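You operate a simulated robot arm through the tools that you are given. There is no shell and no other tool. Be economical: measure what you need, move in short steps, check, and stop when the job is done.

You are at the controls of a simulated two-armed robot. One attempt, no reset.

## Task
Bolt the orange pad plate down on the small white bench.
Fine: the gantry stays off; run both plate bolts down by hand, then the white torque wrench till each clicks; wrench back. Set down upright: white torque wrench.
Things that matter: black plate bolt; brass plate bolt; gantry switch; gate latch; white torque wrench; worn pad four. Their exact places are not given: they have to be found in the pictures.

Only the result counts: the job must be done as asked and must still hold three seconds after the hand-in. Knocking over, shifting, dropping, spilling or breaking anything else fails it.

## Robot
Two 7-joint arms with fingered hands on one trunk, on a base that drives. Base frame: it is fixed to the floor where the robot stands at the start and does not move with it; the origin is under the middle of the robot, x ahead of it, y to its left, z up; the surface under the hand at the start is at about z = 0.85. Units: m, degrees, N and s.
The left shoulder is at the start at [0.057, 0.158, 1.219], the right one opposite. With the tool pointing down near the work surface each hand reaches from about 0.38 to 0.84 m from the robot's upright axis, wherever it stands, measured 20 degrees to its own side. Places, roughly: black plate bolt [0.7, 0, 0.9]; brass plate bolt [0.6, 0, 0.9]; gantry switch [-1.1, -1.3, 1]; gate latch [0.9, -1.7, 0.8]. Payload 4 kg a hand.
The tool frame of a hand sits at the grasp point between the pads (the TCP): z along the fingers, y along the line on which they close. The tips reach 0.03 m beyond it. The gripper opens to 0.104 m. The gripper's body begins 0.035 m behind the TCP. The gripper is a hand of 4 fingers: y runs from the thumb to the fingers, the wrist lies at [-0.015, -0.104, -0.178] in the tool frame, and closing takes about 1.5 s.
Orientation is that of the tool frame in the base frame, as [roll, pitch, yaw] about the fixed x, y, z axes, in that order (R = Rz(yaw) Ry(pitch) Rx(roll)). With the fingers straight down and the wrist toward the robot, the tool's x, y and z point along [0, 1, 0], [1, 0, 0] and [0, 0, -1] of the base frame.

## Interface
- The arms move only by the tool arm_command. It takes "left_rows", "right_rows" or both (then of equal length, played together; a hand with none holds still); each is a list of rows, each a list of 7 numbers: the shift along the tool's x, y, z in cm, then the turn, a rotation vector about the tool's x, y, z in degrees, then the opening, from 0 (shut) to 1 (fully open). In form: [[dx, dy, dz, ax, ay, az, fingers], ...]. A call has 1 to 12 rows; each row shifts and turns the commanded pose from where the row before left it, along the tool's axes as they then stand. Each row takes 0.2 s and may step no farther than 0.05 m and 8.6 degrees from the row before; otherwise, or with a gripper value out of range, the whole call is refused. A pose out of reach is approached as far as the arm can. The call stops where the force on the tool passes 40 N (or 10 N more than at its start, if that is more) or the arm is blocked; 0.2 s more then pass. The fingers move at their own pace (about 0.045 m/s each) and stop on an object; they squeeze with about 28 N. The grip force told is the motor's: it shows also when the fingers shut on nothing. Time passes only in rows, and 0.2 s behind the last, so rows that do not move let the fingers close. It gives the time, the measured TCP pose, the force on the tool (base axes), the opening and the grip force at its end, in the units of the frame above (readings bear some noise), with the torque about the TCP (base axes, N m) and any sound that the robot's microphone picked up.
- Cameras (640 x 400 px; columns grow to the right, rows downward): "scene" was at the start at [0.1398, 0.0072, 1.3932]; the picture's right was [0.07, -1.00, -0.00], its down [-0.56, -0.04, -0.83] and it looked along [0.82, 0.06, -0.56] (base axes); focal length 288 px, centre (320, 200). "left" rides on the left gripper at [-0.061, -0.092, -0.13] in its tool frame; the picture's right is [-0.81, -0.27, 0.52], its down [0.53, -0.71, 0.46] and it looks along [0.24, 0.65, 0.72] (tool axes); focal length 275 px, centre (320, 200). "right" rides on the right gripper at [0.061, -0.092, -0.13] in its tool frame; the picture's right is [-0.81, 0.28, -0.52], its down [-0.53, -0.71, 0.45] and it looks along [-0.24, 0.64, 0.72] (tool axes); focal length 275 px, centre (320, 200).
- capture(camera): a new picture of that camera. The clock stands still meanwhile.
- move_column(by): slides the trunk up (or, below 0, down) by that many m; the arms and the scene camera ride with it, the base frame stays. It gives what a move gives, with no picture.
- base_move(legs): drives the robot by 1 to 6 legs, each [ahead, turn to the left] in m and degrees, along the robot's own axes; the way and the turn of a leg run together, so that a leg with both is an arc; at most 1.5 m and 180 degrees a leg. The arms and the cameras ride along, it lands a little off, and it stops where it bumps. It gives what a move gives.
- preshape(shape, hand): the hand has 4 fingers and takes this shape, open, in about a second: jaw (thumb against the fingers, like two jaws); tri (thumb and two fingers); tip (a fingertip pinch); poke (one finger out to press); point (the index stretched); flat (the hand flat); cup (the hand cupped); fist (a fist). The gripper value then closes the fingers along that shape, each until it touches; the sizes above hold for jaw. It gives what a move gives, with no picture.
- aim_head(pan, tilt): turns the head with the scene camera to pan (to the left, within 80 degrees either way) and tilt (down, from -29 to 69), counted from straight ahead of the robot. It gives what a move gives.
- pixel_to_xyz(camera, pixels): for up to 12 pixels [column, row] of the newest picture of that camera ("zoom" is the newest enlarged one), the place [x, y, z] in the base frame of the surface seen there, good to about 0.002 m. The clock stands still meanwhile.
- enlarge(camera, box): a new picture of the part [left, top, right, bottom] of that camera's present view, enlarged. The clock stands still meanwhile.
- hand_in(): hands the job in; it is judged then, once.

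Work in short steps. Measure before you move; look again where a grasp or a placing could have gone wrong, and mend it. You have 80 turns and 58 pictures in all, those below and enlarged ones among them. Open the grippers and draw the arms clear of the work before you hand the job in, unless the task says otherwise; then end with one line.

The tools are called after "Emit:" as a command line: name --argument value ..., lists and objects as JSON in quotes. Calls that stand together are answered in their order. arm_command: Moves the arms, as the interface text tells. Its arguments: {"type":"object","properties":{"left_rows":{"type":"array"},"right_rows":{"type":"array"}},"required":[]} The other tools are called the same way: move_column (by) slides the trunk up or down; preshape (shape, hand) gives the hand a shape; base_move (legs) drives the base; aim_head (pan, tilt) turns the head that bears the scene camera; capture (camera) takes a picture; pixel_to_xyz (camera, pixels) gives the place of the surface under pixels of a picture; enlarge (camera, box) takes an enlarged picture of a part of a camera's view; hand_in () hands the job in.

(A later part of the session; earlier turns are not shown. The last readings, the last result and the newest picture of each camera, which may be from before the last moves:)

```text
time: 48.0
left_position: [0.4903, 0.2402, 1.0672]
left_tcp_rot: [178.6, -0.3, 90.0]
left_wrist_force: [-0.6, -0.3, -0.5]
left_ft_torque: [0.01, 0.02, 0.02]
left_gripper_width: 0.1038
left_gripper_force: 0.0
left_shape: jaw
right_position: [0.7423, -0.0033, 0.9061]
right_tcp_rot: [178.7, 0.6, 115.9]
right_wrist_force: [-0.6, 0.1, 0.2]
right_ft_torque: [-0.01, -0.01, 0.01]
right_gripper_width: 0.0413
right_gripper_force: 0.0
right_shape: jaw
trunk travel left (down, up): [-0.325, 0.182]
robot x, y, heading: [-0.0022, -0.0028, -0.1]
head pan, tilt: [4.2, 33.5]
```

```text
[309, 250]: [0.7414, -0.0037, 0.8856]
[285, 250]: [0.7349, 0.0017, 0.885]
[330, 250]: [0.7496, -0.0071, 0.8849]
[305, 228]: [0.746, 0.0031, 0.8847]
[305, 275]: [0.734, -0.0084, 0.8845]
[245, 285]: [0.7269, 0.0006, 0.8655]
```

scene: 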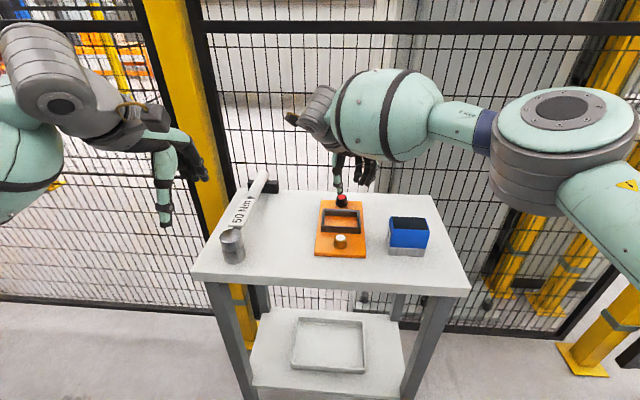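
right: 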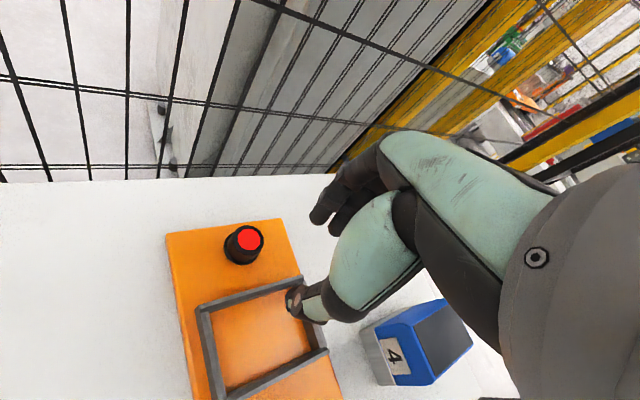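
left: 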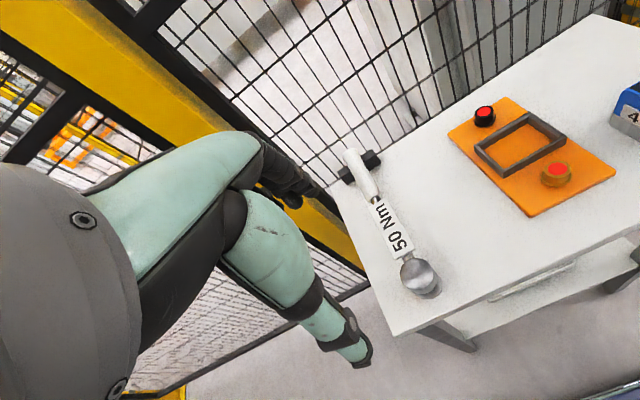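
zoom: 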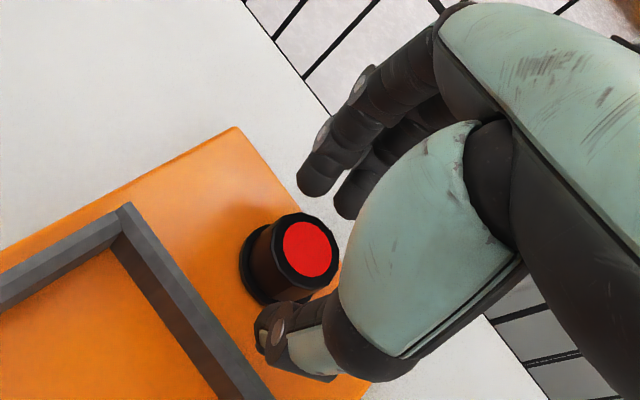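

Down to 0.885 and centred. Another turn of ~60°, then I look before releasing.

Emit:
arm_command --right_rows '[[0, 0, 0.2, 0, 0, 0, 0.4], [0, 0, 0, 0, 0, 0, 0], [0, 0, 0, 0, 0, 0, 0], [0, 0, 0, 0, 0, 0, 0], [0, 0, 0, 0, 0, 8, 0], [0, 0, 0, 0, 0, 8, 0], [0, 0, 0, 0, 0, 8, 0], [0, 0, 0, 0, 0, 8, 0], [0, 0, 0, 0, 0, 8, 0], [0, 0, 0, 0, 0, 8, 0], [0, 0, 0, 0, 0, 8, 0], [0, 0, 0, 0, 0, 0, 0]]'

Emit:
arm_command --right_rows '[[0, 0, 0, 0, 0, 0, 0.4], [0, 0, 0, 0, 0, 0, 0.4], [0, 0, 0, 0, 0, -8, 0.4], [0, 0, 0, 0, 0, -8, 0.4], [0, 0, 0, 0, 0, -8, 0.4], [0, 0, 0, 0, 0, -8, 0.4], [0, 0, 0, 0, 0, -8, 0.4], [0, 0, 0, 0, 0, -8, 0.4], [0, 0, 0, 0, 0, -8, 0.4], [0, 0, 0, 0, 0, 0, 0.4]]'

Emit:
enlarge --camera "right" --box '[200, 130, 440, 330]'

Emit:
pixel_to_xyz --camera "zoom" --pixels '[[309, 250], [285, 250], [330, 250], [305, 228], [305, 275], [245, 285]]'

```text
time: 50.6
left_position: [0.4898, 0.2396, 1.0675]
left_tcp_rot: [178.6, -0.2, 89.9]
left_wrist_force: [0.5, 1.2, 0.0]
left_ft_torque: [0.01, 0.02, 0.01]
left_gripper_width: 0.1039
left_gripper_force: 0.1
left_shape: jaw
right_position: [0.7446, -0.0021, 0.9037]
right_tcp_rot: [178.8, -0.7, 59.8]
right_wrist_force: [-9.2, -0.3, -12.5]
right_ft_torque: [-0.01, 0.15, 0.07]
right_gripper_width: 0.0178
right_gripper_force: 28.3
right_shape: jaw
trunk travel left (down, up): [-0.325, 0.182]
robot x, y, heading: [-0.0017, 0.0031, -0.2]
head pan, tilt: [4.2, 33.5]
```

```text
time: 52.8
left_position: [0.4894, 0.2401, 1.0663]
left_tcp_rot: [178.7, -0.2, 90.0]
left_wrist_force: [-0.3, 0.0, 0.8]
left_ft_torque: [0.03, -0.02, -0.02]
left_gripper_width: 0.104
left_gripper_force: 0.0
left_shape: jaw
right_position: [0.7417, -0.0035, 0.9039]
right_tcp_rot: [178.7, 0.6, 115.9]
right_wrist_force: [0.4, -0.3, 0.5]
right_ft_torque: [0.03, -0.01, -0.04]
right_gripper_width: 0.0413
right_gripper_force: 0.1
right_shape: jaw
trunk travel left (down, up): [-0.325, 0.182]
robot x, y, heading: [-0.001, -0.0003, 0.1]
head pan, tilt: [4.2, 33.5]
```

```text
2.00 times, centred on (320, 230) of right
```

zoom: 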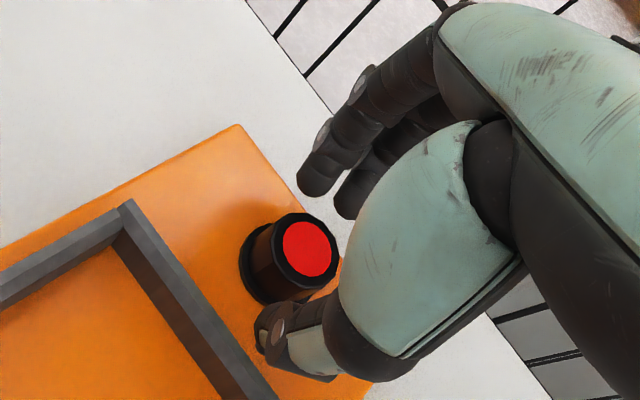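

```text
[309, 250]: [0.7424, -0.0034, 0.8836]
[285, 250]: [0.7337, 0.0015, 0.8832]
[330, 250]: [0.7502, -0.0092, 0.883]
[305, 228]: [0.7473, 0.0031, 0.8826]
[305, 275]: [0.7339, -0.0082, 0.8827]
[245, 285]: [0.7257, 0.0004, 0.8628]
```

Down to 0.883, still red. One more turn.

Emit:
arm_command --right_rows '[[0, 0, 0.2, 0, 0, 0, 0.4], [0, 0, 0, 0, 0, 0, 0], [0, 0, 0, 0, 0, 0, 0], [0, 0, 0, 0, 0, 0, 0], [0, 0, 0, 0, 0, 8, 0], [0, 0, 0, 0, 0, 8, 0], [0, 0, 0, 0, 0, 8, 0], [0, 0, 0, 0, 0, 8, 0], [0, 0, 0, 0, 0, 8, 0], [0, 0, 0, 0, 0, 8, 0], [0, 0, 0, 0, 0, 8, 0], [0, 0, 0, 0, 0, 0, 0]]'

Emit:
enlarge --camera "right" --box '[200, 130, 440, 330]'

Emit:
pixel_to_xyz --camera "zoom" --pixels '[[300, 245], [285, 250], [305, 235]]'

```text
time: 55.4
left_position: [0.4907, 0.2396, 1.0671]
left_tcp_rot: [178.7, -0.1, 90.0]
left_wrist_force: [-0.6, -0.6, -0.1]
left_ft_torque: [-0.04, -0.06, -0.04]
left_gripper_width: 0.1041
left_gripper_force: 0.0
left_shape: jaw
right_position: [0.7442, -0.001, 0.9014]
right_tcp_rot: [178.9, -0.6, 59.7]
right_wrist_force: [-1.7, 7.8, -11.6]
right_ft_torque: [0.22, -0.11, 0.29]
right_gripper_width: 0.017
right_gripper_force: 27.8
right_shape: jaw
trunk travel left (down, up): [-0.325, 0.182]
robot x, y, heading: [-0.0029, -0.0023, 0.0]
head pan, tilt: [4.2, 33.5]
```

```text
2.00 times, centred on (320, 230) of right
```

zoom: 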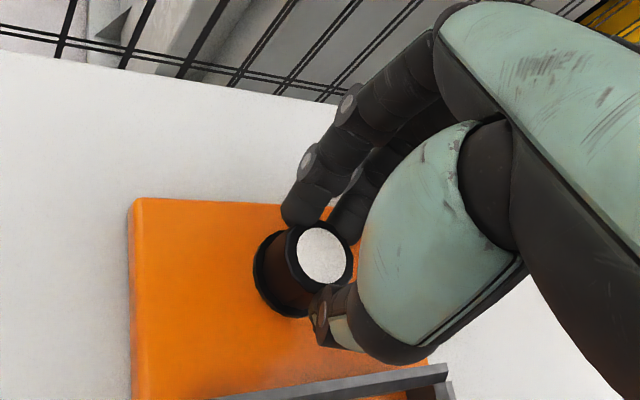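

```text
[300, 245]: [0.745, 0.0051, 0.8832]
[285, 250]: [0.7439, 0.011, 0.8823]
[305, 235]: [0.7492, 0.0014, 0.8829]
```

White: both bolts are run down. I release with the right hand, lift and draw it back to the right, while the left hand turns to yaw ~2 for the wrench.

Emit:
arm_command --right_rows '[[0, 0, 0, 0, 0, 0, 0.5], [0, 0, 0, 0, 0, 0, 0.5], [0, 0, -3, 0, 0, 0, 0.5], [0, 0, -3, 0, 0, 0, 0.5], [0, 0, -3, 0, 0, 0, 0.5], [-4.1, -0.5, -1, 0, 0, 0, 0.5], [-4.1, -0.5, 0, 0, 0, 0, 0.5], [-4.1, -0.5, 0, 0, 0, 0, 0.5], [-4.1, -0.5, 0, 0, 0, 0, 0.5], [-4.1, -0.5, 0, 0, 0, 0, 0.5], [-4.1, -0.5, 0, 0, 0, 0, 0.5], [0, 0, 0, 0, 0, 0, 0.5]]' --left_rows '[[0, 0, 0, 0, 0, 8, 0.8], [0, 0, 0, 0, 0, 8, 0.8], [0, 0, 0, 0, 0, 8, 0.8], [0, 0, 0, 0, 0, 8, 0.8], [0, 0, 0, 0, 0, 8, 0.8], [0, 0, 0, 0, 0, 8, 0.8], [0, 0, 0, 0, 0, 8, 0.8], [0, 0, 0, 0, 0, 8, 0.8], [0, 0, 0, 0, 0, 8, 0.8], [0, 0, 0, 0, 0, 8, 0.8], [0, 0, 0, 0, 0, 8, 0.8], [0, 0, 0, 0, 0, 0, 0.8]]'

```text
time: 58.0
left_position: [0.4883, 0.2414, 1.0668]
left_tcp_rot: [-179.9, -1.4, 1.9]
left_wrist_force: [0.2, 0.0, -0.4]
left_ft_torque: [-0.01, 0.03, 0.0]
left_gripper_width: 0.0834
left_gripper_force: 0.1
left_shape: jaw
right_position: [0.5868, -0.203, 0.9993]
right_tcp_rot: [178.7, -0.6, 59.8]
right_wrist_force: [0.1, 0.5, -0.1]
right_ft_torque: [0.0, -0.02, 0.03]
right_gripper_width: 0.052
right_gripper_force: 0.1
right_shape: jaw
trunk travel left (down, up): [-0.325, 0.182]
robot x, y, heading: [0.0011, 0.0019, -0.0]
head pan, tilt: [4.2, 33.5]
```

Left hand is at yaw 2 and the right is clear. I bring the left hand above the wrench's body (0.655,0.213).

Emit:
arm_command --left_rows '[[4.2, 0.7, 1.5, 0, 0, 0, 0.8], [4.2, 0.7, 1.5, 0, 0, 0, 0.8], [4.2, 0.7, 1.5, 0, 0, 0, 0.8], [4.2, 0.7, 1.5, 0, 0, 2, 0.8], [0, 0, 0, 0, 0, 0, 0.8]]'

Emit:
capture --camera "left"

Emit:
enlarge --camera "scene" --box '[180, 140, 420, 300]'

```text
time: 59.2
left_position: [0.6603, 0.2204, 1.0125]
left_tcp_rot: [-179.8, -1.4, -0.1]
left_wrist_force: [0.0, 0.8, -0.3]
left_ft_torque: [0.0, -0.01, -0.01]
left_gripper_width: 0.0835
left_gripper_force: 0.1
left_shape: jaw
right_position: [0.5856, -0.2022, 1.0004]
right_tcp_rot: [178.6, -0.7, 59.8]
right_wrist_force: [-0.1, 0.2, -0.2]
right_ft_torque: [0.02, 0.01, 0.01]
right_gripper_width: 0.0518
right_gripper_force: 0.2
right_shape: jaw
trunk travel left (down, up): [-0.325, 0.182]
robot x, y, heading: [0.0, 0.0017, -0.1]
head pan, tilt: [4.2, 33.5]
```

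```text
33 pictures are left
```

left: 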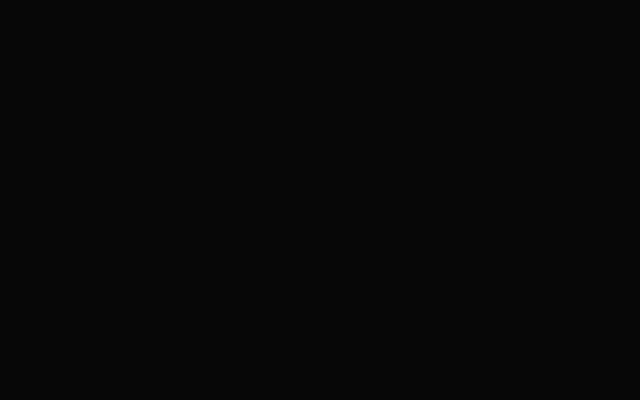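

```text
2.50 times, centred on (300, 220) of scene
```

zoom: 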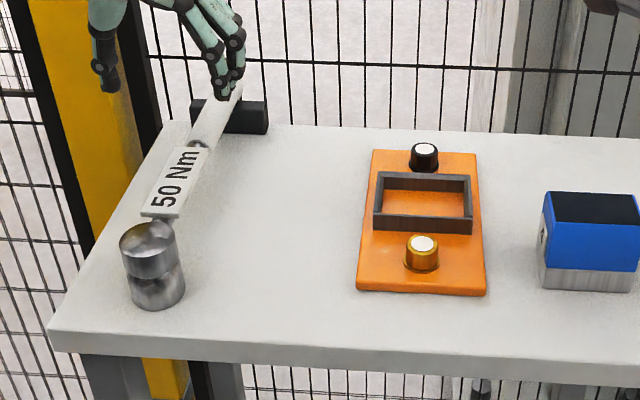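

The left camera is black; I'll rely on the scene camera. I measure the wrench's body, head and handle, and the hand.

Emit:
pixel_to_xyz --camera "zoom" --pixels '[[146, 209], [175, 213], [178, 150], [203, 153], [122, 240], [150, 235], [174, 238], [152, 268], [155, 300], [196, 130], [221, 128], [208, 125]]'

Emit:
capture --camera "left"

```text
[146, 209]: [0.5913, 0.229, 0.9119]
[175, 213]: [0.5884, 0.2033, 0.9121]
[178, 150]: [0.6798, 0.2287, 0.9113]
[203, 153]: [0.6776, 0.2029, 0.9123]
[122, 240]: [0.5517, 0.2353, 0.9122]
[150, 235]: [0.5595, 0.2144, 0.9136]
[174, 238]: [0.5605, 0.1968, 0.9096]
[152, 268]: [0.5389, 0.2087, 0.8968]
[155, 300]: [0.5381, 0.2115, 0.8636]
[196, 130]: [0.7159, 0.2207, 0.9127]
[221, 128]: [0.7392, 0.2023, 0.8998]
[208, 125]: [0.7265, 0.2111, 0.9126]
```

```text
31 pictures are left
```

left: 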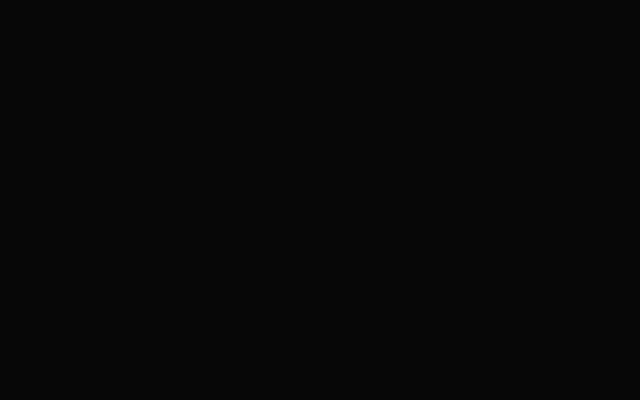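

The left camera stays dead. Wrench centreline is y≈0.2155, body x 0.587–0.685, top 0.912. I straighten the tilt and descend the open left hand to z≈0.901.

Emit:
arm_command --left_rows '[[0, 0.5, 2.2, 0, -1.4, 0, 0.8], [0, 0, 2.2, 0, 0, 0, 0.8], [0, 0, 2.2, 0, 0, 0, 0.8], [0, 0, 2.2, 0, 0, 0, 0.8], [0, 0, 2.2, 0, 0, 0, 0.8], [0, 0, 0, 0, 0, 0, 0.8]]'

Emit:
enlarge --camera "scene" --box '[180, 150, 340, 270]'

```text
time: 60.6
left_position: [0.6625, 0.2133, 0.8998]
left_tcp_rot: [-179.8, -0.1, 0.0]
left_wrist_force: [0.2, -1.4, 0.0]
left_ft_torque: [-0.02, 0.03, 0.01]
left_gripper_width: 0.0832
left_gripper_force: 0.1
left_shape: jaw
right_position: [0.5871, -0.2029, 0.9986]
right_tcp_rot: [178.7, -0.7, 59.8]
right_wrist_force: [0.5, -0.1, -0.4]
right_ft_torque: [0.01, 0.02, -0.02]
right_gripper_width: 0.0519
right_gripper_force: 0.0
right_shape: jaw
trunk travel left (down, up): [-0.325, 0.182]
robot x, y, heading: [0.0033, -0.0004, 0.0]
head pan, tilt: [4.2, 33.5]
```

```text
3.33 times, centred on (260, 210) of scene
```

zoom: 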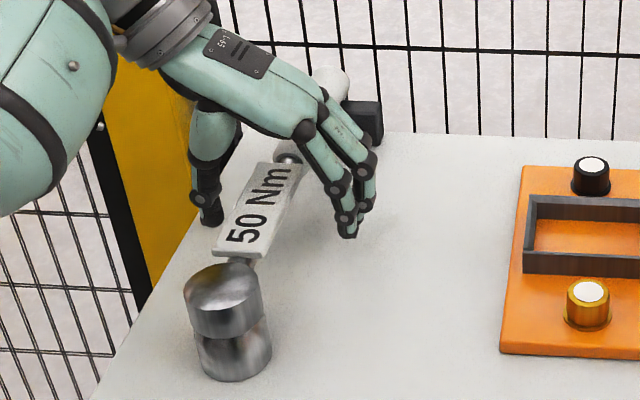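

The hand straddles the wrench body. I close on it.

Emit:
arm_command --left_rows '[[0, 0, 0, 0, 0, 0, 0.5], [0, 0, 0, 0, 0, 0, 0.3], [0, 0, 0, 0, 0, 0, 0], [0, 0, 0, 0, 0, 0, 0], [0, 0, 0, 0, 0, 0, 0], [0, 0, 0, 0, 0, 0, 0], [0, 0, 0, 0, 0, 0, 0]]'

Emit:
arm_command --left_rows '[[0, 0, -1, 0, 0, 0, 0], [0, 0, -1, 0, 0, 0, 0], [0, 0, -1, 0, 0, 0, 0], [0, 0, 0, 0, 0, 0, 0]]'

Emit:
enlarge --camera "scene" --box '[180, 150, 340, 270]'

```text
time: 62.2
left_position: [0.6624, 0.2145, 0.9004]
left_tcp_rot: [-179.7, 0.1, 0.0]
left_wrist_force: [-0.2, -0.3, -3.4]
left_ft_torque: [0.03, 0.01, 0.0]
left_gripper_width: 0.0135
left_gripper_force: 28.0
left_shape: jaw
right_position: [0.5864, -0.2034, 0.9986]
right_tcp_rot: [178.7, -0.7, 59.8]
right_wrist_force: [-0.4, -0.6, -0.2]
right_ft_torque: [0.0, 0.02, 0.02]
right_gripper_width: 0.0517
right_gripper_force: 0.1
right_shape: jaw
trunk travel left (down, up): [-0.325, 0.182]
robot x, y, heading: [0.0007, -0.0019, 0.2]
head pan, tilt: [4.2, 33.5]
```

```text
time: 63.2
left_position: [0.6632, 0.2136, 0.9319]
left_tcp_rot: [-179.8, 0.1, 0.0]
left_wrist_force: [0.0, 0.9, -3.7]
left_ft_torque: [0.03, 0.03, 0.0]
left_gripper_width: 0.0137
left_gripper_force: 28.3
left_shape: jaw
right_position: [0.5877, -0.2028, 0.9994]
right_tcp_rot: [178.7, -0.7, 59.8]
right_wrist_force: [0.7, -0.6, -0.2]
right_ft_torque: [-0.01, 0.02, 0.01]
right_gripper_width: 0.0519
right_gripper_force: 0.1
right_shape: jaw
trunk travel left (down, up): [-0.325, 0.182]
robot x, y, heading: [0.0012, 0.0023, 0.3]
head pan, tilt: [4.2, 33.5]
```

```text
3.33 times, centred on (260, 210) of scene
```

zoom: 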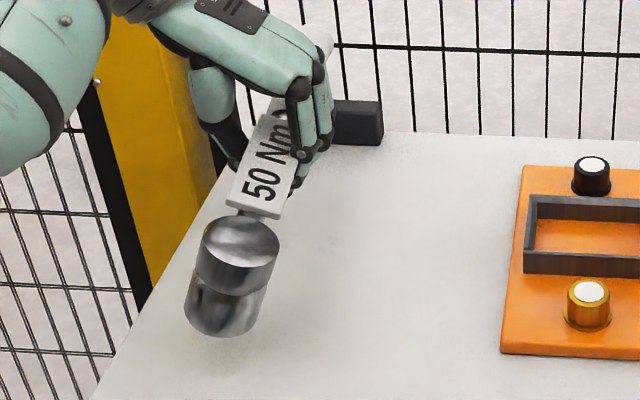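

The wrench is held, level, 3.7 N. I measure the head relative to the hand.

Emit:
pixel_to_xyz --camera "zoom" --pixels '[[240, 242], [206, 240], [278, 240], [240, 222], [240, 262], [235, 290], [222, 330], [232, 200], [275, 212]]'

```text
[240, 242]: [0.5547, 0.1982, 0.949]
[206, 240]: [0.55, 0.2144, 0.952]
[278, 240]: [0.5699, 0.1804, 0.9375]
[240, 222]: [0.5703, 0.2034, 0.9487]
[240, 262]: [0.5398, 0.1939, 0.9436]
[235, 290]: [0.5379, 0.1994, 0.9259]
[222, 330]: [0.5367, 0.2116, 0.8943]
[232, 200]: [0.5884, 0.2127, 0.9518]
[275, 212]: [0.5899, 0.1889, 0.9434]
```

The head's top shows a ~19° roll about the handle (z 0.952 at y 0.214, 0.9375 at y 0.180). I lift further and roll the hand back 19° to level it.

Emit:
arm_command --left_rows '[[0, 0, -2, 0, 0, 0, 0], [0, 0, -2, 0, 0, 0, 0], [0, 0, -1, -7, 0, 0, 0], [0, 0, 0, -7, 0, 0, 0], [0, 0, 0, -5, 0, 0, 0], [0, 0, 0, 0, 0, 0, 0]]'

Emit:
enlarge --camera "scene" --box '[180, 120, 340, 240]'

```text
time: 64.6
left_position: [0.664, 0.2147, 0.9816]
left_tcp_rot: [161.1, 0.1, 0.0]
left_wrist_force: [0.7, 0.0, -4.6]
left_ft_torque: [-0.01, 0.0, -0.03]
left_gripper_width: 0.0135
left_gripper_force: 28.4
left_shape: jaw
right_position: [0.5871, -0.2021, 1.0002]
right_tcp_rot: [178.6, -0.8, 59.8]
right_wrist_force: [-0.5, -0.5, -0.3]
right_ft_torque: [-0.01, 0.0, -0.02]
right_gripper_width: 0.0516
right_gripper_force: 0.0
right_shape: jaw
trunk travel left (down, up): [-0.325, 0.182]
robot x, y, heading: [-0.0015, 0.001, 0.0]
head pan, tilt: [4.2, 33.5]
```

```text
3.33 times, centred on (260, 180) of scene
```

zoom: 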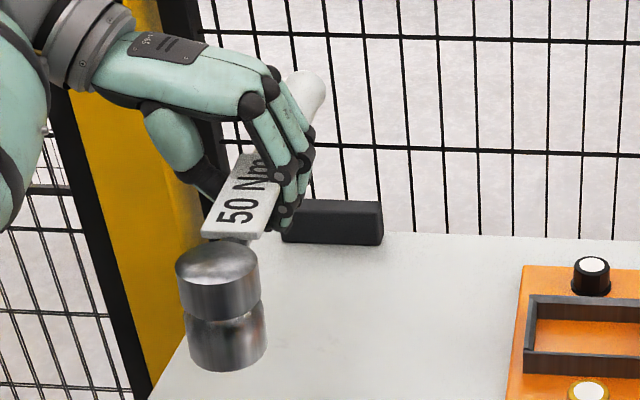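

Emit:
pixel_to_xyz --camera "zoom" --pixels '[[217, 260], [182, 262], [252, 262], [217, 246], [217, 277], [225, 310], [228, 360], [207, 228], [252, 232], [310, 90], [190, 340], [265, 340]]'

```text
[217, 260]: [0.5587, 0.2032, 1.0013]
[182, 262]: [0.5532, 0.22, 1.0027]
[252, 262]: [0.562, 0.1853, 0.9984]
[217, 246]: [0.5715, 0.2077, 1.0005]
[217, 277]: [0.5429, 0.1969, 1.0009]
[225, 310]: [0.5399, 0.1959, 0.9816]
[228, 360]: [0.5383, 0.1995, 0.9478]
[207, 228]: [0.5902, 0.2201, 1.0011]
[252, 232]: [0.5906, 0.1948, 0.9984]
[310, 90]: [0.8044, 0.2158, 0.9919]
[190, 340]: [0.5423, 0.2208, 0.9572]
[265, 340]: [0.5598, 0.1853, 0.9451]
```

Residual roll ~6°, handle end ~2° low. I correct both and swing the wrench counterclockwise about the vertical to handle direction ~+90°.

Emit:
arm_command --left_rows '[[0, 0, 0, -5, 2, 0, 0], [0, 0, 0, 0, 3.25, -7.3, 0], [0, 0, 0, 0, 3.25, -7.3, 0], [0, 0, 0, 0, 3.25, -7.3, 0], [0, 0, 0, 0, 3.25, -7.3, 0], [0, 0, 0, 0, 3.25, -7.3, 0], [0, 0, 0, 0, 3.25, -7.3, 0], [0, 0, 0, 0, 3.25, -7.3, 0], [0, 0, 0, 0, 3.25, -7.3, 0], [0, 0, 0, 0, 3.25, -7.3, 0], [0, 0, 0, 0, 3.25, -7.3, 0], [0, 0, 0, 0, 0, 0, 0]]'

Emit:
enlarge --camera "scene" --box '[200, 100, 400, 250]'

```text
time: 67.2
left_position: [0.6617, 0.2132, 0.9819]
left_tcp_rot: [154.3, -0.4, 80.6]
left_wrist_force: [0.0, -0.1, -4.7]
left_ft_torque: [-0.02, -0.02, 0.01]
left_gripper_width: 0.0135
left_gripper_force: 27.9
left_shape: jaw
right_position: [0.5871, -0.2028, 0.999]
right_tcp_rot: [178.8, -0.7, 59.8]
right_wrist_force: [0.0, 0.8, -0.2]
right_ft_torque: [-0.03, 0.0, 0.02]
right_gripper_width: 0.0519
right_gripper_force: 0.1
right_shape: jaw
trunk travel left (down, up): [-0.325, 0.182]
robot x, y, heading: [0.0014, -0.0013, 0.1]
head pan, tilt: [4.2, 33.5]
```

```text
2.67 times, centred on (300, 175) of scene
```

zoom: 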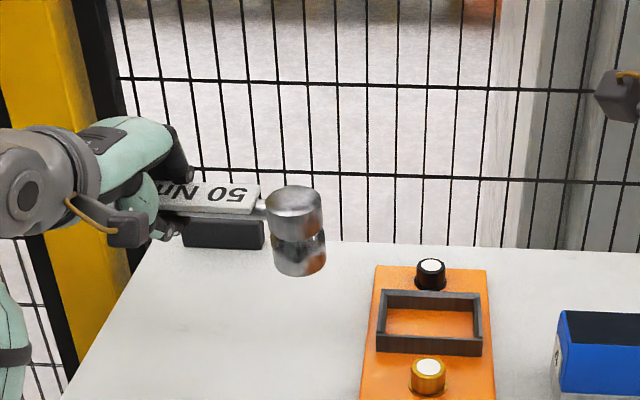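

Emit:
pixel_to_xyz --camera "zoom" --pixels '[[294, 200], [270, 200], [318, 203], [294, 190], [292, 213], [300, 255], [255, 190], [170, 186], [250, 207], [299, 271]]'

```text
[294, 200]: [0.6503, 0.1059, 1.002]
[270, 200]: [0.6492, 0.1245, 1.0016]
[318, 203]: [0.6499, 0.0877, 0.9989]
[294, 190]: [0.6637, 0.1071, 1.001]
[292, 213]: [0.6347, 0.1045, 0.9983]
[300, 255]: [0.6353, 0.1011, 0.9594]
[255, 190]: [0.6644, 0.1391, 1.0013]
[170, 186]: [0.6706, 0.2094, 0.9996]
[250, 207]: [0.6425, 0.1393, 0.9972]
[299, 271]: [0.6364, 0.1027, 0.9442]
```

The head is level within noise: centre (0.650,0.106), bottom ~0.94, offset from TCP (-0.012,-0.107). I carry it over the brass bolt, ending with the handle at ~108°.

Emit:
arm_command --left_rows '[[-3.17, -1.72, -0.84, 0, 0, 0, 0], [-3.17, -1.72, -0.84, 0, 0, 0, 0], [-3.17, -1.72, -0.84, 0, 0, 0, 0], [-3.17, -1.72, -0.84, 0, 0, 0, 0], [0, 0, 0, 0, 3.5, -7.2, 0], [0, 0, 0, 0, 3.5, -7.2, 0], [0, 0, 0, 0, 3.5, -7.2, 0], [0, 0, 0, 0, 0, 0, 0]]'

Emit:
enlarge --camera "scene" --box '[240, 130, 400, 250]'

Emit:
capture --camera "right"

```text
time: 69.0
left_position: [0.5639, 0.101, 0.9795]
left_tcp_rot: [154.0, -0.3, 104.8]
left_wrist_force: [0.4, -0.4, -5.0]
left_ft_torque: [-0.04, -0.01, -0.01]
left_gripper_width: 0.0136
left_gripper_force: 28.2
left_shape: jaw
right_position: [0.5862, -0.203, 0.9977]
right_tcp_rot: [178.7, -0.7, 59.8]
right_wrist_force: [0.0, 0.3, 0.0]
right_ft_torque: [0.0, 0.02, 0.01]
right_gripper_width: 0.0518
right_gripper_force: 0.0
right_shape: jaw
trunk travel left (down, up): [-0.325, 0.182]
robot x, y, heading: [-0.0, 0.0008, 0.1]
head pan, tilt: [4.2, 33.5]
```

```text
3.33 times, centred on (320, 190) of scene
```

zoom: 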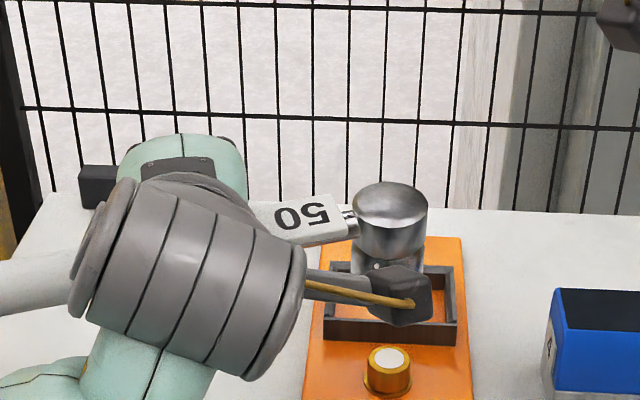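

```text
25 pictures are left
```

right: 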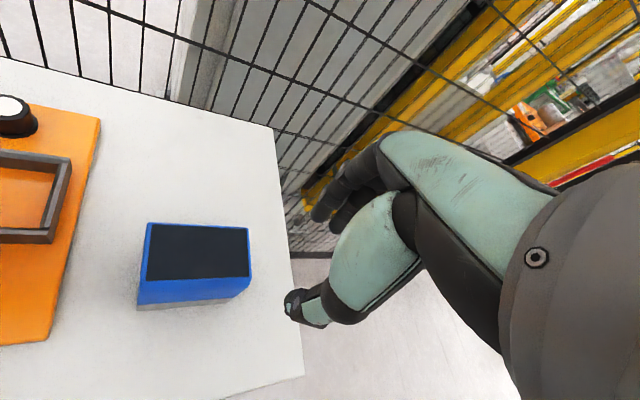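

I measure the head's top and the bolt, and turn the right hand so its camera looks at the brass bolt from the side.

Emit:
pixel_to_xyz --camera "zoom" --pixels '[[390, 203], [358, 203], [424, 203], [390, 185], [388, 225], [390, 245], [378, 260], [389, 357], [377, 357], [402, 357], [389, 348], [389, 368]]'

Emit:
arm_command --right_rows '[[0, 0, -1, 0, 0, -8, 0.5], [0, 0, -1, 0, 0, -8, 0.5], [0, 0, 0, 0, 0, -8, 0.5], [0, 0, 0, 0, 0, -8, 0.5], [0, 0, 0, 0, 0, -8, 0.5], [0, 0, 0, 0, 0, -8, 0.5], [0, 0, 0, 0, 0, -8, 0.5], [0, 0, 0, 0, 0, -8, 0.5], [0, 0, 0, 0, 0, -8, 0.5], [0, 0, 0, 0, 0, 0, 0.5]]'

Emit:
capture --camera "right"

```text
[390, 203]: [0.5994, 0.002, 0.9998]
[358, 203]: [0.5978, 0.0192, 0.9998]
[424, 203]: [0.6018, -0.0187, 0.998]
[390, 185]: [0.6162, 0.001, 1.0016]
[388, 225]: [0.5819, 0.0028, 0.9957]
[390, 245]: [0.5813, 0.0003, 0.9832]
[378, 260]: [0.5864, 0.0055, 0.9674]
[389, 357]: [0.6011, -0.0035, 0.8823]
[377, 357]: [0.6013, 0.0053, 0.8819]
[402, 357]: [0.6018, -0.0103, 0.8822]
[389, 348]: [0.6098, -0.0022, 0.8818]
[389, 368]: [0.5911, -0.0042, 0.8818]
```

```text
time: 71.2
left_position: [0.5648, 0.1007, 0.9806]
left_tcp_rot: [154.0, -0.3, 104.7]
left_wrist_force: [0.7, 0.0, -4.6]
left_ft_torque: [0.01, -0.03, -0.01]
left_gripper_width: 0.0137
left_gripper_force: 27.4
left_shape: jaw
right_position: [0.5877, -0.2025, 1.0195]
right_tcp_rot: [178.8, 0.9, 127.9]
right_wrist_force: [0.2, -0.6, -0.5]
right_ft_torque: [-0.05, 0.03, 0.01]
right_gripper_width: 0.0517
right_gripper_force: 0.1
right_shape: jaw
right hand out of reach, approached as far as the arm can: row 9
trunk travel left (down, up): [-0.325, 0.182]
robot x, y, heading: [0.0014, 0.0002, -0.0]
head pan, tilt: [4.2, 33.5]
```

```text
24 pictures are left
```

right: 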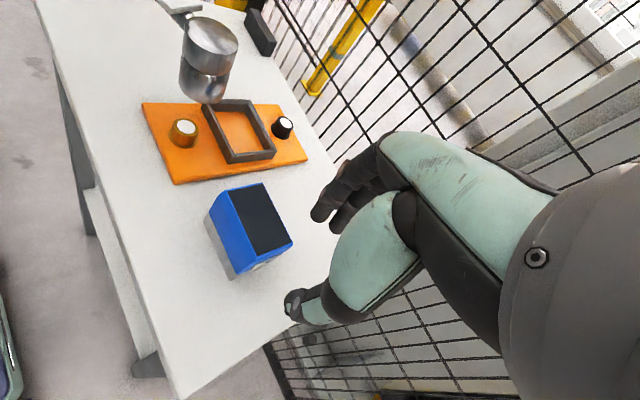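

The right camera sees both head and bolt. I measure points down the head's side to judge its tilt.

Emit:
enlarge --camera "right" --box '[140, 0, 300, 160]'

Emit:
pixel_to_xyz --camera "right" --pixels '[[212, 35], [195, 28], [232, 42], [218, 22], [206, 50], [207, 58], [206, 68], [205, 80], [204, 90], [204, 98], [185, 128], [284, 124]]'

```text
2.50 times, centred on (220, 80) of right
```

zoom: 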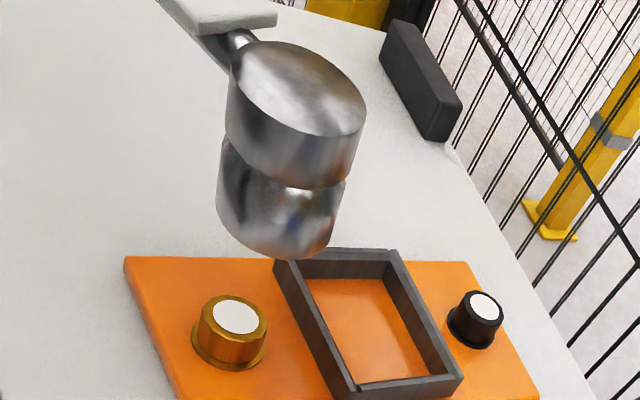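

```text
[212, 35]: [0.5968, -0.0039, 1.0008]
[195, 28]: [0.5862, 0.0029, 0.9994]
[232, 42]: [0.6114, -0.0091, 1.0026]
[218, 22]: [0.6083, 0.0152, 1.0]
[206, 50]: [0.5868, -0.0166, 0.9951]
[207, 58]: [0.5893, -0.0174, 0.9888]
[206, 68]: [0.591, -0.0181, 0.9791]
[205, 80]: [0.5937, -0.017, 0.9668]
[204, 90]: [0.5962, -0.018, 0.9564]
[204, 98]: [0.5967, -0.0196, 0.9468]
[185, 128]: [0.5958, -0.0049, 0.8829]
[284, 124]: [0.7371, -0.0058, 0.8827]
```

The top rises 7° toward +x and ~3–4° toward the handle: I roll the hand back +6° and raise the head end 3°, then measure again.

Emit:
arm_command --left_rows '[[0, 0, 0, 6, 0, 0, 0], [0, 0, 0, 0, -2.6, -1.27, 0], [0, 0, 0, 0, 0, 0, 0]]'

Emit:
enlarge --camera "right" --box '[140, 0, 300, 160]'

Emit:
pixel_to_xyz --camera "right" --pixels '[[212, 33], [195, 26], [230, 40], [218, 20], [206, 45], [222, 26], [202, 38], [204, 90], [190, 88], [218, 92], [185, 128]]'

```text
time: 72.0
left_position: [0.5631, 0.1002, 0.9819]
left_tcp_rot: [160.1, 2.5, 105.0]
left_wrist_force: [-0.1, -0.7, -3.5]
left_ft_torque: [0.0, -0.02, 0.03]
left_gripper_width: 0.0135
left_gripper_force: 27.9
left_shape: jaw
right_position: [0.5877, -0.2034, 1.0195]
right_tcp_rot: [179.0, 1.0, 127.9]
right_wrist_force: [0.5, -0.3, 0.4]
right_ft_torque: [-0.02, -0.01, -0.01]
right_gripper_width: 0.0518
right_gripper_force: 0.0
right_shape: jaw
trunk travel left (down, up): [-0.325, 0.182]
robot x, y, heading: [0.0002, -0.0005, -0.3]
head pan, tilt: [4.2, 33.5]
```

```text
2.50 times, centred on (220, 80) of right
```

zoom: 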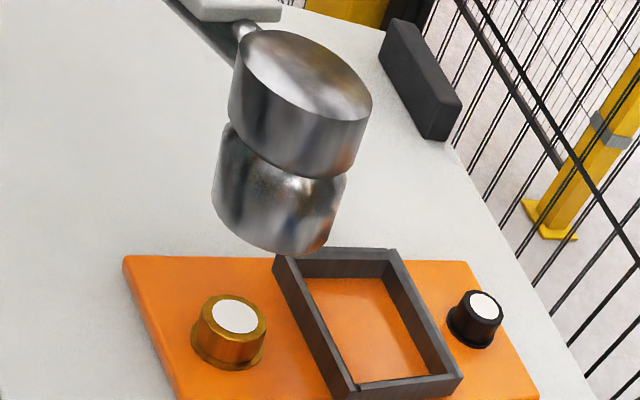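

```text
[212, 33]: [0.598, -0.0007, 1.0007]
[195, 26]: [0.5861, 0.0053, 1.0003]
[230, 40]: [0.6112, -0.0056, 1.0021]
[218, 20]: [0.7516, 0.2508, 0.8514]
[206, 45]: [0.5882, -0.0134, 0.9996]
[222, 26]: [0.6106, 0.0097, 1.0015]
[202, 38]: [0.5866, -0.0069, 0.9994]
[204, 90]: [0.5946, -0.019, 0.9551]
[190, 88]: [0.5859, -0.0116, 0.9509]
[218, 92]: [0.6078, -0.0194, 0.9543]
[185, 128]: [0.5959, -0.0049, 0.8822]
```

Still ~4° in x; I add +3° and measure the head's top centre and the bolt's centre with the same camera.

Emit:
arm_command --left_rows '[[0, 0, 0, 3.5, 0, 0, 0], [0, 0, 0, 0, 0, 0, 0]]'

Emit:
enlarge --camera "right" --box '[140, 0, 300, 160]'

Emit:
pixel_to_xyz --camera "zoom" --pixels '[[306, 73], [270, 50], [345, 100], [270, 80], [340, 72], [237, 316], [217, 318], [257, 316], [240, 300], [236, 332], [280, 225], [300, 245]]'

```text
time: 72.6
left_position: [0.5646, 0.0997, 0.9804]
left_tcp_rot: [163.6, 2.5, 104.9]
left_wrist_force: [0.3, 0.6, -5.3]
left_ft_torque: [0.01, -0.02, 0.02]
left_gripper_width: 0.0133
left_gripper_force: 28.3
left_shape: jaw
right_position: [0.5887, -0.2015, 1.0187]
right_tcp_rot: [178.9, 1.0, 127.8]
right_wrist_force: [0.0, -0.2, -0.5]
right_ft_torque: [-0.01, 0.01, 0.0]
right_gripper_width: 0.0519
right_gripper_force: 0.0
right_shape: jaw
trunk travel left (down, up): [-0.325, 0.182]
robot x, y, heading: [0.0004, 0.0014, -0.0]
head pan, tilt: [4.2, 33.5]
```

```text
2.50 times, centred on (220, 80) of right
```

zoom: 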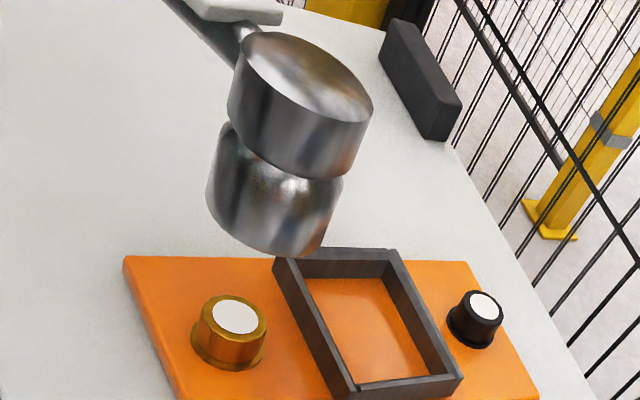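

```text
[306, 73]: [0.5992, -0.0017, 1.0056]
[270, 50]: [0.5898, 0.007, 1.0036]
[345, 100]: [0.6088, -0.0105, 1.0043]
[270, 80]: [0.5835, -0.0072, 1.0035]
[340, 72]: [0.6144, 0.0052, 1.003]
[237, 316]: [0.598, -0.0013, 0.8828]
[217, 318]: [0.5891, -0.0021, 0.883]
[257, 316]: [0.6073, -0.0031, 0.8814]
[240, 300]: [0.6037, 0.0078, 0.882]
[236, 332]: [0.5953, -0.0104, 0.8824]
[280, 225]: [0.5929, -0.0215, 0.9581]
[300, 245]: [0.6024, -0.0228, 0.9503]
```

Level now, with the head centre (0.599,-0.002) over the bolt (0.598,-0.0015). I descend 4.5 cm to just above the bolt and look.

Emit:
arm_command --left_rows '[[0.1, -0.64, 2.16, 0, 0, 0, 0], [0.1, -0.64, 2.16, 0, 0, 0, 0], [0, 0, 0, 0, 0, 0, 0]]'

Emit:
enlarge --camera "right" --box '[140, 0, 300, 160]'

Emit:
pixel_to_xyz --camera "zoom" --pixels '[[270, 143], [250, 125], [290, 165], [235, 150], [300, 140], [245, 290]]'

```text
time: 73.4
left_position: [0.5635, 0.0998, 0.935]
left_tcp_rot: [163.7, 2.5, 105.0]
left_wrist_force: [0.1, 0.6, -4.8]
left_ft_torque: [-0.03, -0.01, 0.01]
left_gripper_width: 0.0134
left_gripper_force: 28.2
left_shape: jaw
right_position: [0.5876, -0.2026, 1.0194]
right_tcp_rot: [178.9, 0.9, 127.8]
right_wrist_force: [-0.1, -0.3, 0.2]
right_ft_torque: [-0.01, -0.02, 0.01]
right_gripper_width: 0.0518
right_gripper_force: 0.0
right_shape: jaw
trunk travel left (down, up): [-0.325, 0.182]
robot x, y, heading: [-0.0014, -0.0012, 0.1]
head pan, tilt: [4.2, 33.5]
```

```text
2.50 times, centred on (220, 80) of right
```

zoom: 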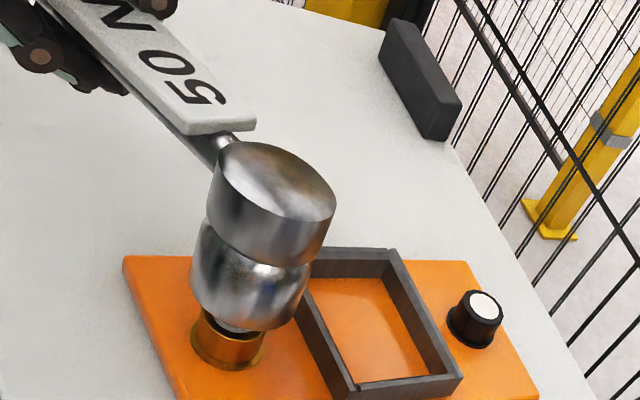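

```text
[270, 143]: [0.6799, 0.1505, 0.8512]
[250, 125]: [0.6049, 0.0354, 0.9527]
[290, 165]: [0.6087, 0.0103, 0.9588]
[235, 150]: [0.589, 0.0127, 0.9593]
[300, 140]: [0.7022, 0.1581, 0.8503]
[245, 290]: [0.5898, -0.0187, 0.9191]
```

Socket is just above the bolt. I measure the head's top centre and lower barrel now.

Emit:
pixel_to_xyz --camera "zoom" --pixels '[[278, 181], [228, 160], [328, 205], [295, 155], [258, 205], [250, 320], [195, 280], [303, 290], [225, 350], [200, 345], [258, 345]]'

Emit:
enlarge --camera "scene" --box '[260, 140, 400, 260]'

```text
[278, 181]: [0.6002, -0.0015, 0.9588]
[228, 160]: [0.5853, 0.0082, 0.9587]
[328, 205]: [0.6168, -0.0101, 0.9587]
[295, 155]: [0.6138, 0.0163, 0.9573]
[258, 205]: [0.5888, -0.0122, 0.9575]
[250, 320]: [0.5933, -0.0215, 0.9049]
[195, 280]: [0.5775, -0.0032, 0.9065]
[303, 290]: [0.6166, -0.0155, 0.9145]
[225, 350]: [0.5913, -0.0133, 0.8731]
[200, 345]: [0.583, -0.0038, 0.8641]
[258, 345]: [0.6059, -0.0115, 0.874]
```

```text
3.33 times, centred on (330, 200) of scene
```

zoom: 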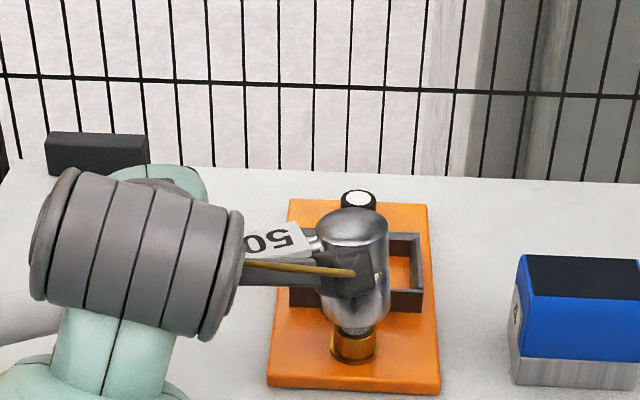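

Aligned within ~2 mm. I lower slowly, 1.5 cm, watching force.

Emit:
arm_command --left_rows '[[0.02, -0.14, 0.48, 0, 0, 0, 0], [0.02, -0.14, 0.48, 0, 0, 0, 0], [0.02, -0.14, 0.48, 0, 0, 0, 0], [0, 0, 0, 0, 0, 0, 0]]'

```text
time: 74.4
left_position: [0.567, 0.1019, 0.928]
left_tcp_rot: [162.7, 2.3, 105.1]
left_wrist_force: [0.6, -0.3, -4.7]
left_ft_torque: [-0.02, 0.01, 0.01]
left_gripper_width: 0.0137
left_gripper_force: 27.9
left_shape: jaw
right_position: [0.5871, -0.2022, 1.0181]
right_tcp_rot: [178.9, 0.8, 127.7]
right_wrist_force: [0.3, 0.1, 0.1]
right_ft_torque: [-0.01, -0.02, -0.05]
right_gripper_width: 0.0516
right_gripper_force: 0.1
right_shape: jaw
trunk travel left (down, up): [-0.325, 0.182]
robot x, y, heading: [-0.0013, 0.0018, 0.2]
head pan, tilt: [4.2, 33.5]
```

Only 7 mm of drop with no tool force: something else holds the arm. I look at the whole scene.

Emit:
capture --camera "scene"

Emit:
capture --camera "right"

```text
18 pictures are left
```

scene: 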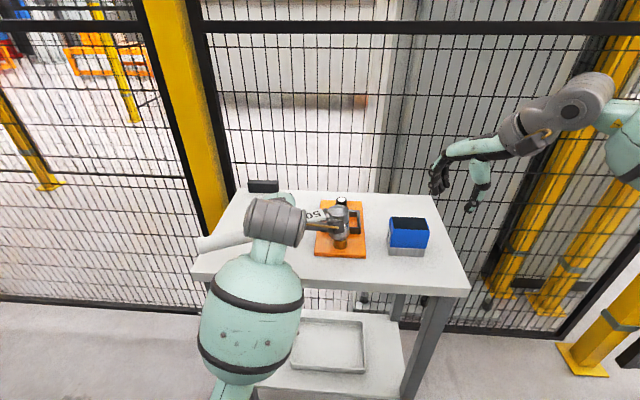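

```text
17 pictures are left
```

right: 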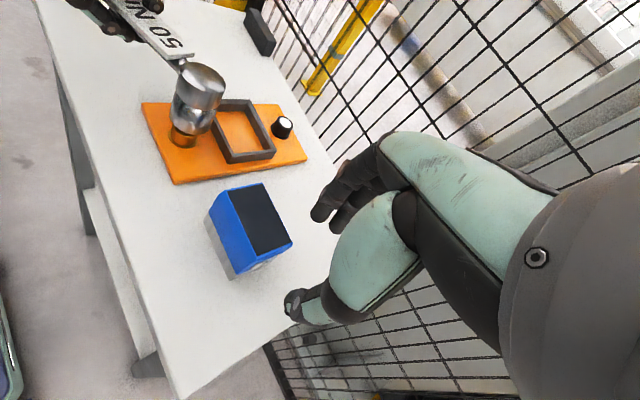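

The left forearm seems to lean on the bench's front edge. I raise the trunk 0.1 m (the arm rises with it) to get the elbow up, then come down with the arm.

Emit:
move_column --by 0.12

Emit:
arm_command --left_rows '[[0.1, -0.64, 2.16, 0, 0, 0, 0], [0.1, -0.64, 2.16, 0, 0, 0, 0], [0.1, -0.64, 2.16, 0, 0, 0, 0], [0, 0, 0, 0, 0, 0, 0]]'

Emit:
capture --camera "scene"

```text
time: 75.9
left_position: [0.5629, 0.1007, 1.0407]
left_tcp_rot: [163.6, 2.4, 105.0]
left_wrist_force: [-0.3, 0.5, -3.0]
left_ft_torque: [-0.04, -0.02, -0.01]
left_gripper_width: 0.0137
left_gripper_force: 28.0
left_shape: jaw
right_position: [0.5884, -0.2025, 1.1406]
right_tcp_rot: [178.8, 0.9, 127.9]
right_wrist_force: [0.9, 0.8, -0.4]
right_ft_torque: [0.01, -0.02, 0.03]
right_gripper_width: 0.0515
right_gripper_force: 0.1
right_shape: jaw
trunk travel left (down, up): [-0.445, 0.062]
robot x, y, heading: [-0.0035, -0.0024, -0.2]
head pan, tilt: [4.2, 33.5]
```

```text
time: 76.9
left_position: [0.5641, 0.1002, 0.9737]
left_tcp_rot: [163.5, 2.5, 104.9]
left_wrist_force: [-0.2, -0.2, -4.1]
left_ft_torque: [-0.05, 0.0, -0.02]
left_gripper_width: 0.0132
left_gripper_force: 27.7
left_shape: jaw
right_position: [0.5879, -0.2029, 1.14]
right_tcp_rot: [178.9, 1.0, 127.8]
right_wrist_force: [-0.5, 0.7, 0.1]
right_ft_torque: [0.01, 0.0, 0.0]
right_gripper_width: 0.0516
right_gripper_force: 0.0
right_shape: jaw
trunk travel left (down, up): [-0.445, 0.062]
robot x, y, heading: [0.0011, -0.001, 0.2]
head pan, tilt: [4.2, 33.5]
```

```text
16 pictures are left
```

scene: 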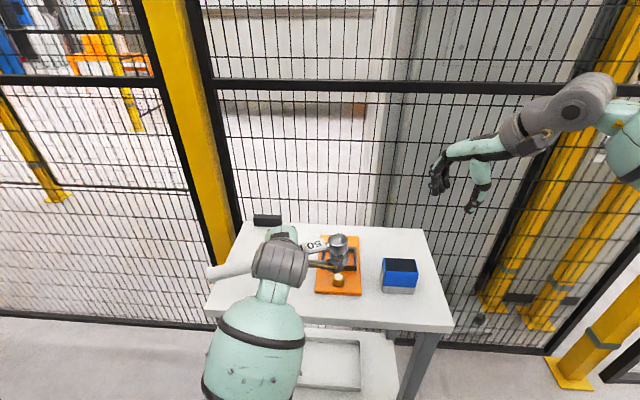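

The elbow hangs low at this yaw. I swing to handle ~78° about the bolt axis (hand yaw 73), where the elbow goes out to the left, and look again.

Emit:
arm_command --left_rows '[[0, 0, 0, 0.35, -2.26, 7.66, 0], [0, 0, 0, 0.35, -2.26, 7.66, 0], [0, 0, 0, 0.35, -2.26, 7.66, 0], [0, 0, 0, 0.35, -2.26, 7.66, 0], [1.07, 2.6, 0.77, 0, 0, 0, 0], [1.07, 2.6, 0.77, 0, 0, 0, 0], [0, 0, 0, 0, 0, 0, 0]]'

Emit:
enlarge --camera "scene" --box '[200, 200, 460, 362]'

```text
time: 78.5
left_position: [0.6208, 0.1062, 0.9731]
left_tcp_rot: [163.5, 2.3, 73.0]
left_wrist_force: [-0.1, -0.5, -3.8]
left_ft_torque: [0.04, -0.01, -0.01]
left_gripper_width: 0.0133
left_gripper_force: 27.6
left_shape: jaw
right_position: [0.5882, -0.2025, 1.1414]
right_tcp_rot: [178.9, 1.0, 127.8]
right_wrist_force: [-0.8, 0.4, -0.6]
right_ft_torque: [-0.01, -0.03, 0.01]
right_gripper_width: 0.0518
right_gripper_force: 0.0
right_shape: jaw
trunk travel left (down, up): [-0.445, 0.062]
robot x, y, heading: [0.0027, 0.0011, -0.2]
head pan, tilt: [4.2, 33.5]
```

```text
2.46 times, centred on (330, 281) of scene
```

zoom: 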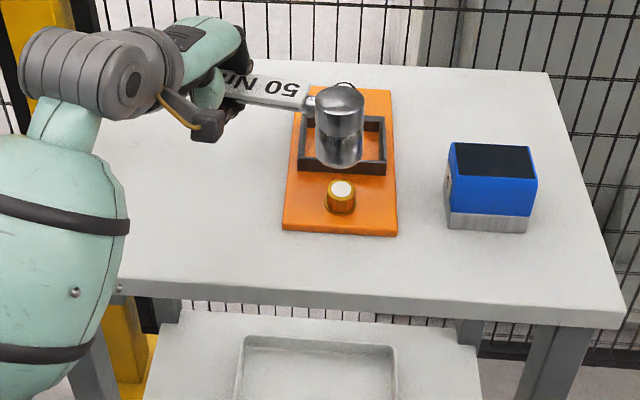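

Much clearer view. I measure head and bolt.

Emit:
pixel_to_xyz --camera "zoom" --pixels '[[340, 98], [320, 98], [360, 98], [340, 86], [339, 111], [340, 150], [341, 190], [328, 190], [354, 190], [341, 182], [341, 199], [270, 95]]'

```text
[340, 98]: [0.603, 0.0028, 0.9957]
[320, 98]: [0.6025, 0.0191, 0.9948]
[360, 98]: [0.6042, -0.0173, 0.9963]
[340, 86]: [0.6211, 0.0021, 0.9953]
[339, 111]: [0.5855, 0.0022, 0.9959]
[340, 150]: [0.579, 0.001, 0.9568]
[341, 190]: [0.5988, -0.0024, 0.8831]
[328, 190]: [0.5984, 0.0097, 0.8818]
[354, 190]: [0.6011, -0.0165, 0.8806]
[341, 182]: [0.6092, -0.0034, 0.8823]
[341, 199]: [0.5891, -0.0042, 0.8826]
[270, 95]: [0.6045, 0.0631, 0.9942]
```

Head centre (0.603,0.001) vs bolt (0.599,-0.003), level. I shift 4 mm each way and lower 4.5 cm, then slow steps.

Emit:
arm_command --left_rows '[[-0.5, -0.26, -0.08, 0, 0, 0, 0], [0.1, -0.64, 2.16, 0, 0, 0, 0], [0.1, -0.64, 2.16, 0, 0, 0, 0], [0.02, -0.14, 0.48, 0, 0, 0, 0], [0.02, -0.14, 0.48, 0, 0, 0, 0], [0.02, -0.14, 0.48, 0, 0, 0, 0], [0, 0, 0, 0, 0, 0, 0]]'

Emit:
enlarge --camera "scene" --box '[200, 200, 460, 362]'

```text
time: 80.1
left_position: [0.618, 0.101, 0.9126]
left_tcp_rot: [163.5, 2.5, 72.9]
left_wrist_force: [0.1, 2.2, -1.2]
left_ft_torque: [-0.18, 0.01, -0.03]
left_gripper_width: 0.0134
left_gripper_force: 28.0
left_shape: jaw
right_position: [0.5883, -0.2024, 1.1402]
right_tcp_rot: [178.9, 1.1, 127.7]
right_wrist_force: [1.1, 0.3, -0.4]
right_ft_torque: [0.01, 0.01, 0.01]
right_gripper_width: 0.052
right_gripper_force: 0.1
right_shape: jaw
trunk travel left (down, up): [-0.445, 0.062]
robot x, y, heading: [0.0009, -0.0016, -0.1]
head pan, tilt: [4.2, 33.5]
```

```text
2.46 times, centred on (330, 281) of scene
```

zoom: 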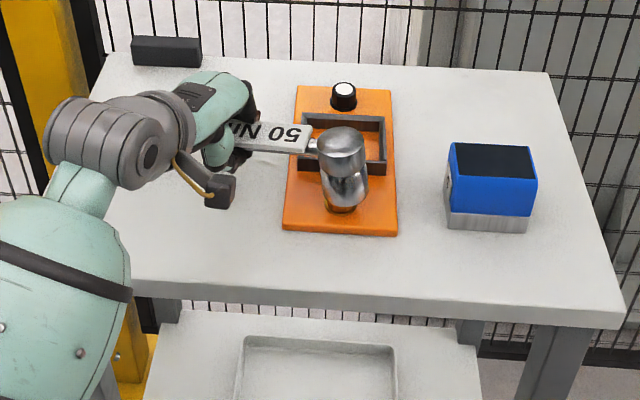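

The socket has slid over the bolt head with slight contact. I press down a few more millimetres.

Emit:
arm_command --left_rows '[[0.02, -0.12, 0.4, 0, 0, 0, 0], [0.02, -0.12, 0.4, 0, 0, 0, 0], [0, 0, 0, 0, 0, 0, 0]]'

Emit:
pixel_to_xyz --camera "scene" --pixels '[[338, 262], [331, 262], [345, 262], [338, 257], [338, 282]]'

```text
time: 80.9
left_position: [0.6185, 0.101, 0.9043]
left_tcp_rot: [163.7, 2.5, 73.0]
left_wrist_force: [-0.1, 1.8, -1.6]
left_ft_torque: [-0.17, 0.0, -0.01]
left_gripper_width: 0.0128
left_gripper_force: 27.5
left_shape: jaw
right_position: [0.5871, -0.2025, 1.1397]
right_tcp_rot: [179.0, 1.0, 127.9]
right_wrist_force: [-0.3, 0.8, -0.1]
right_ft_torque: [-0.01, 0.0, 0.02]
right_gripper_width: 0.0519
right_gripper_force: 0.1
right_shape: jaw
trunk travel left (down, up): [-0.445, 0.062]
robot x, y, heading: [-0.0017, -0.0003, 0.1]
head pan, tilt: [4.2, 33.5]
```

```text
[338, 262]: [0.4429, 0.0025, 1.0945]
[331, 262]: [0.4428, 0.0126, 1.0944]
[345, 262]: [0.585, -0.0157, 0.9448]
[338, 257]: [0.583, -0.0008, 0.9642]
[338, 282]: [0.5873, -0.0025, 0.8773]
```

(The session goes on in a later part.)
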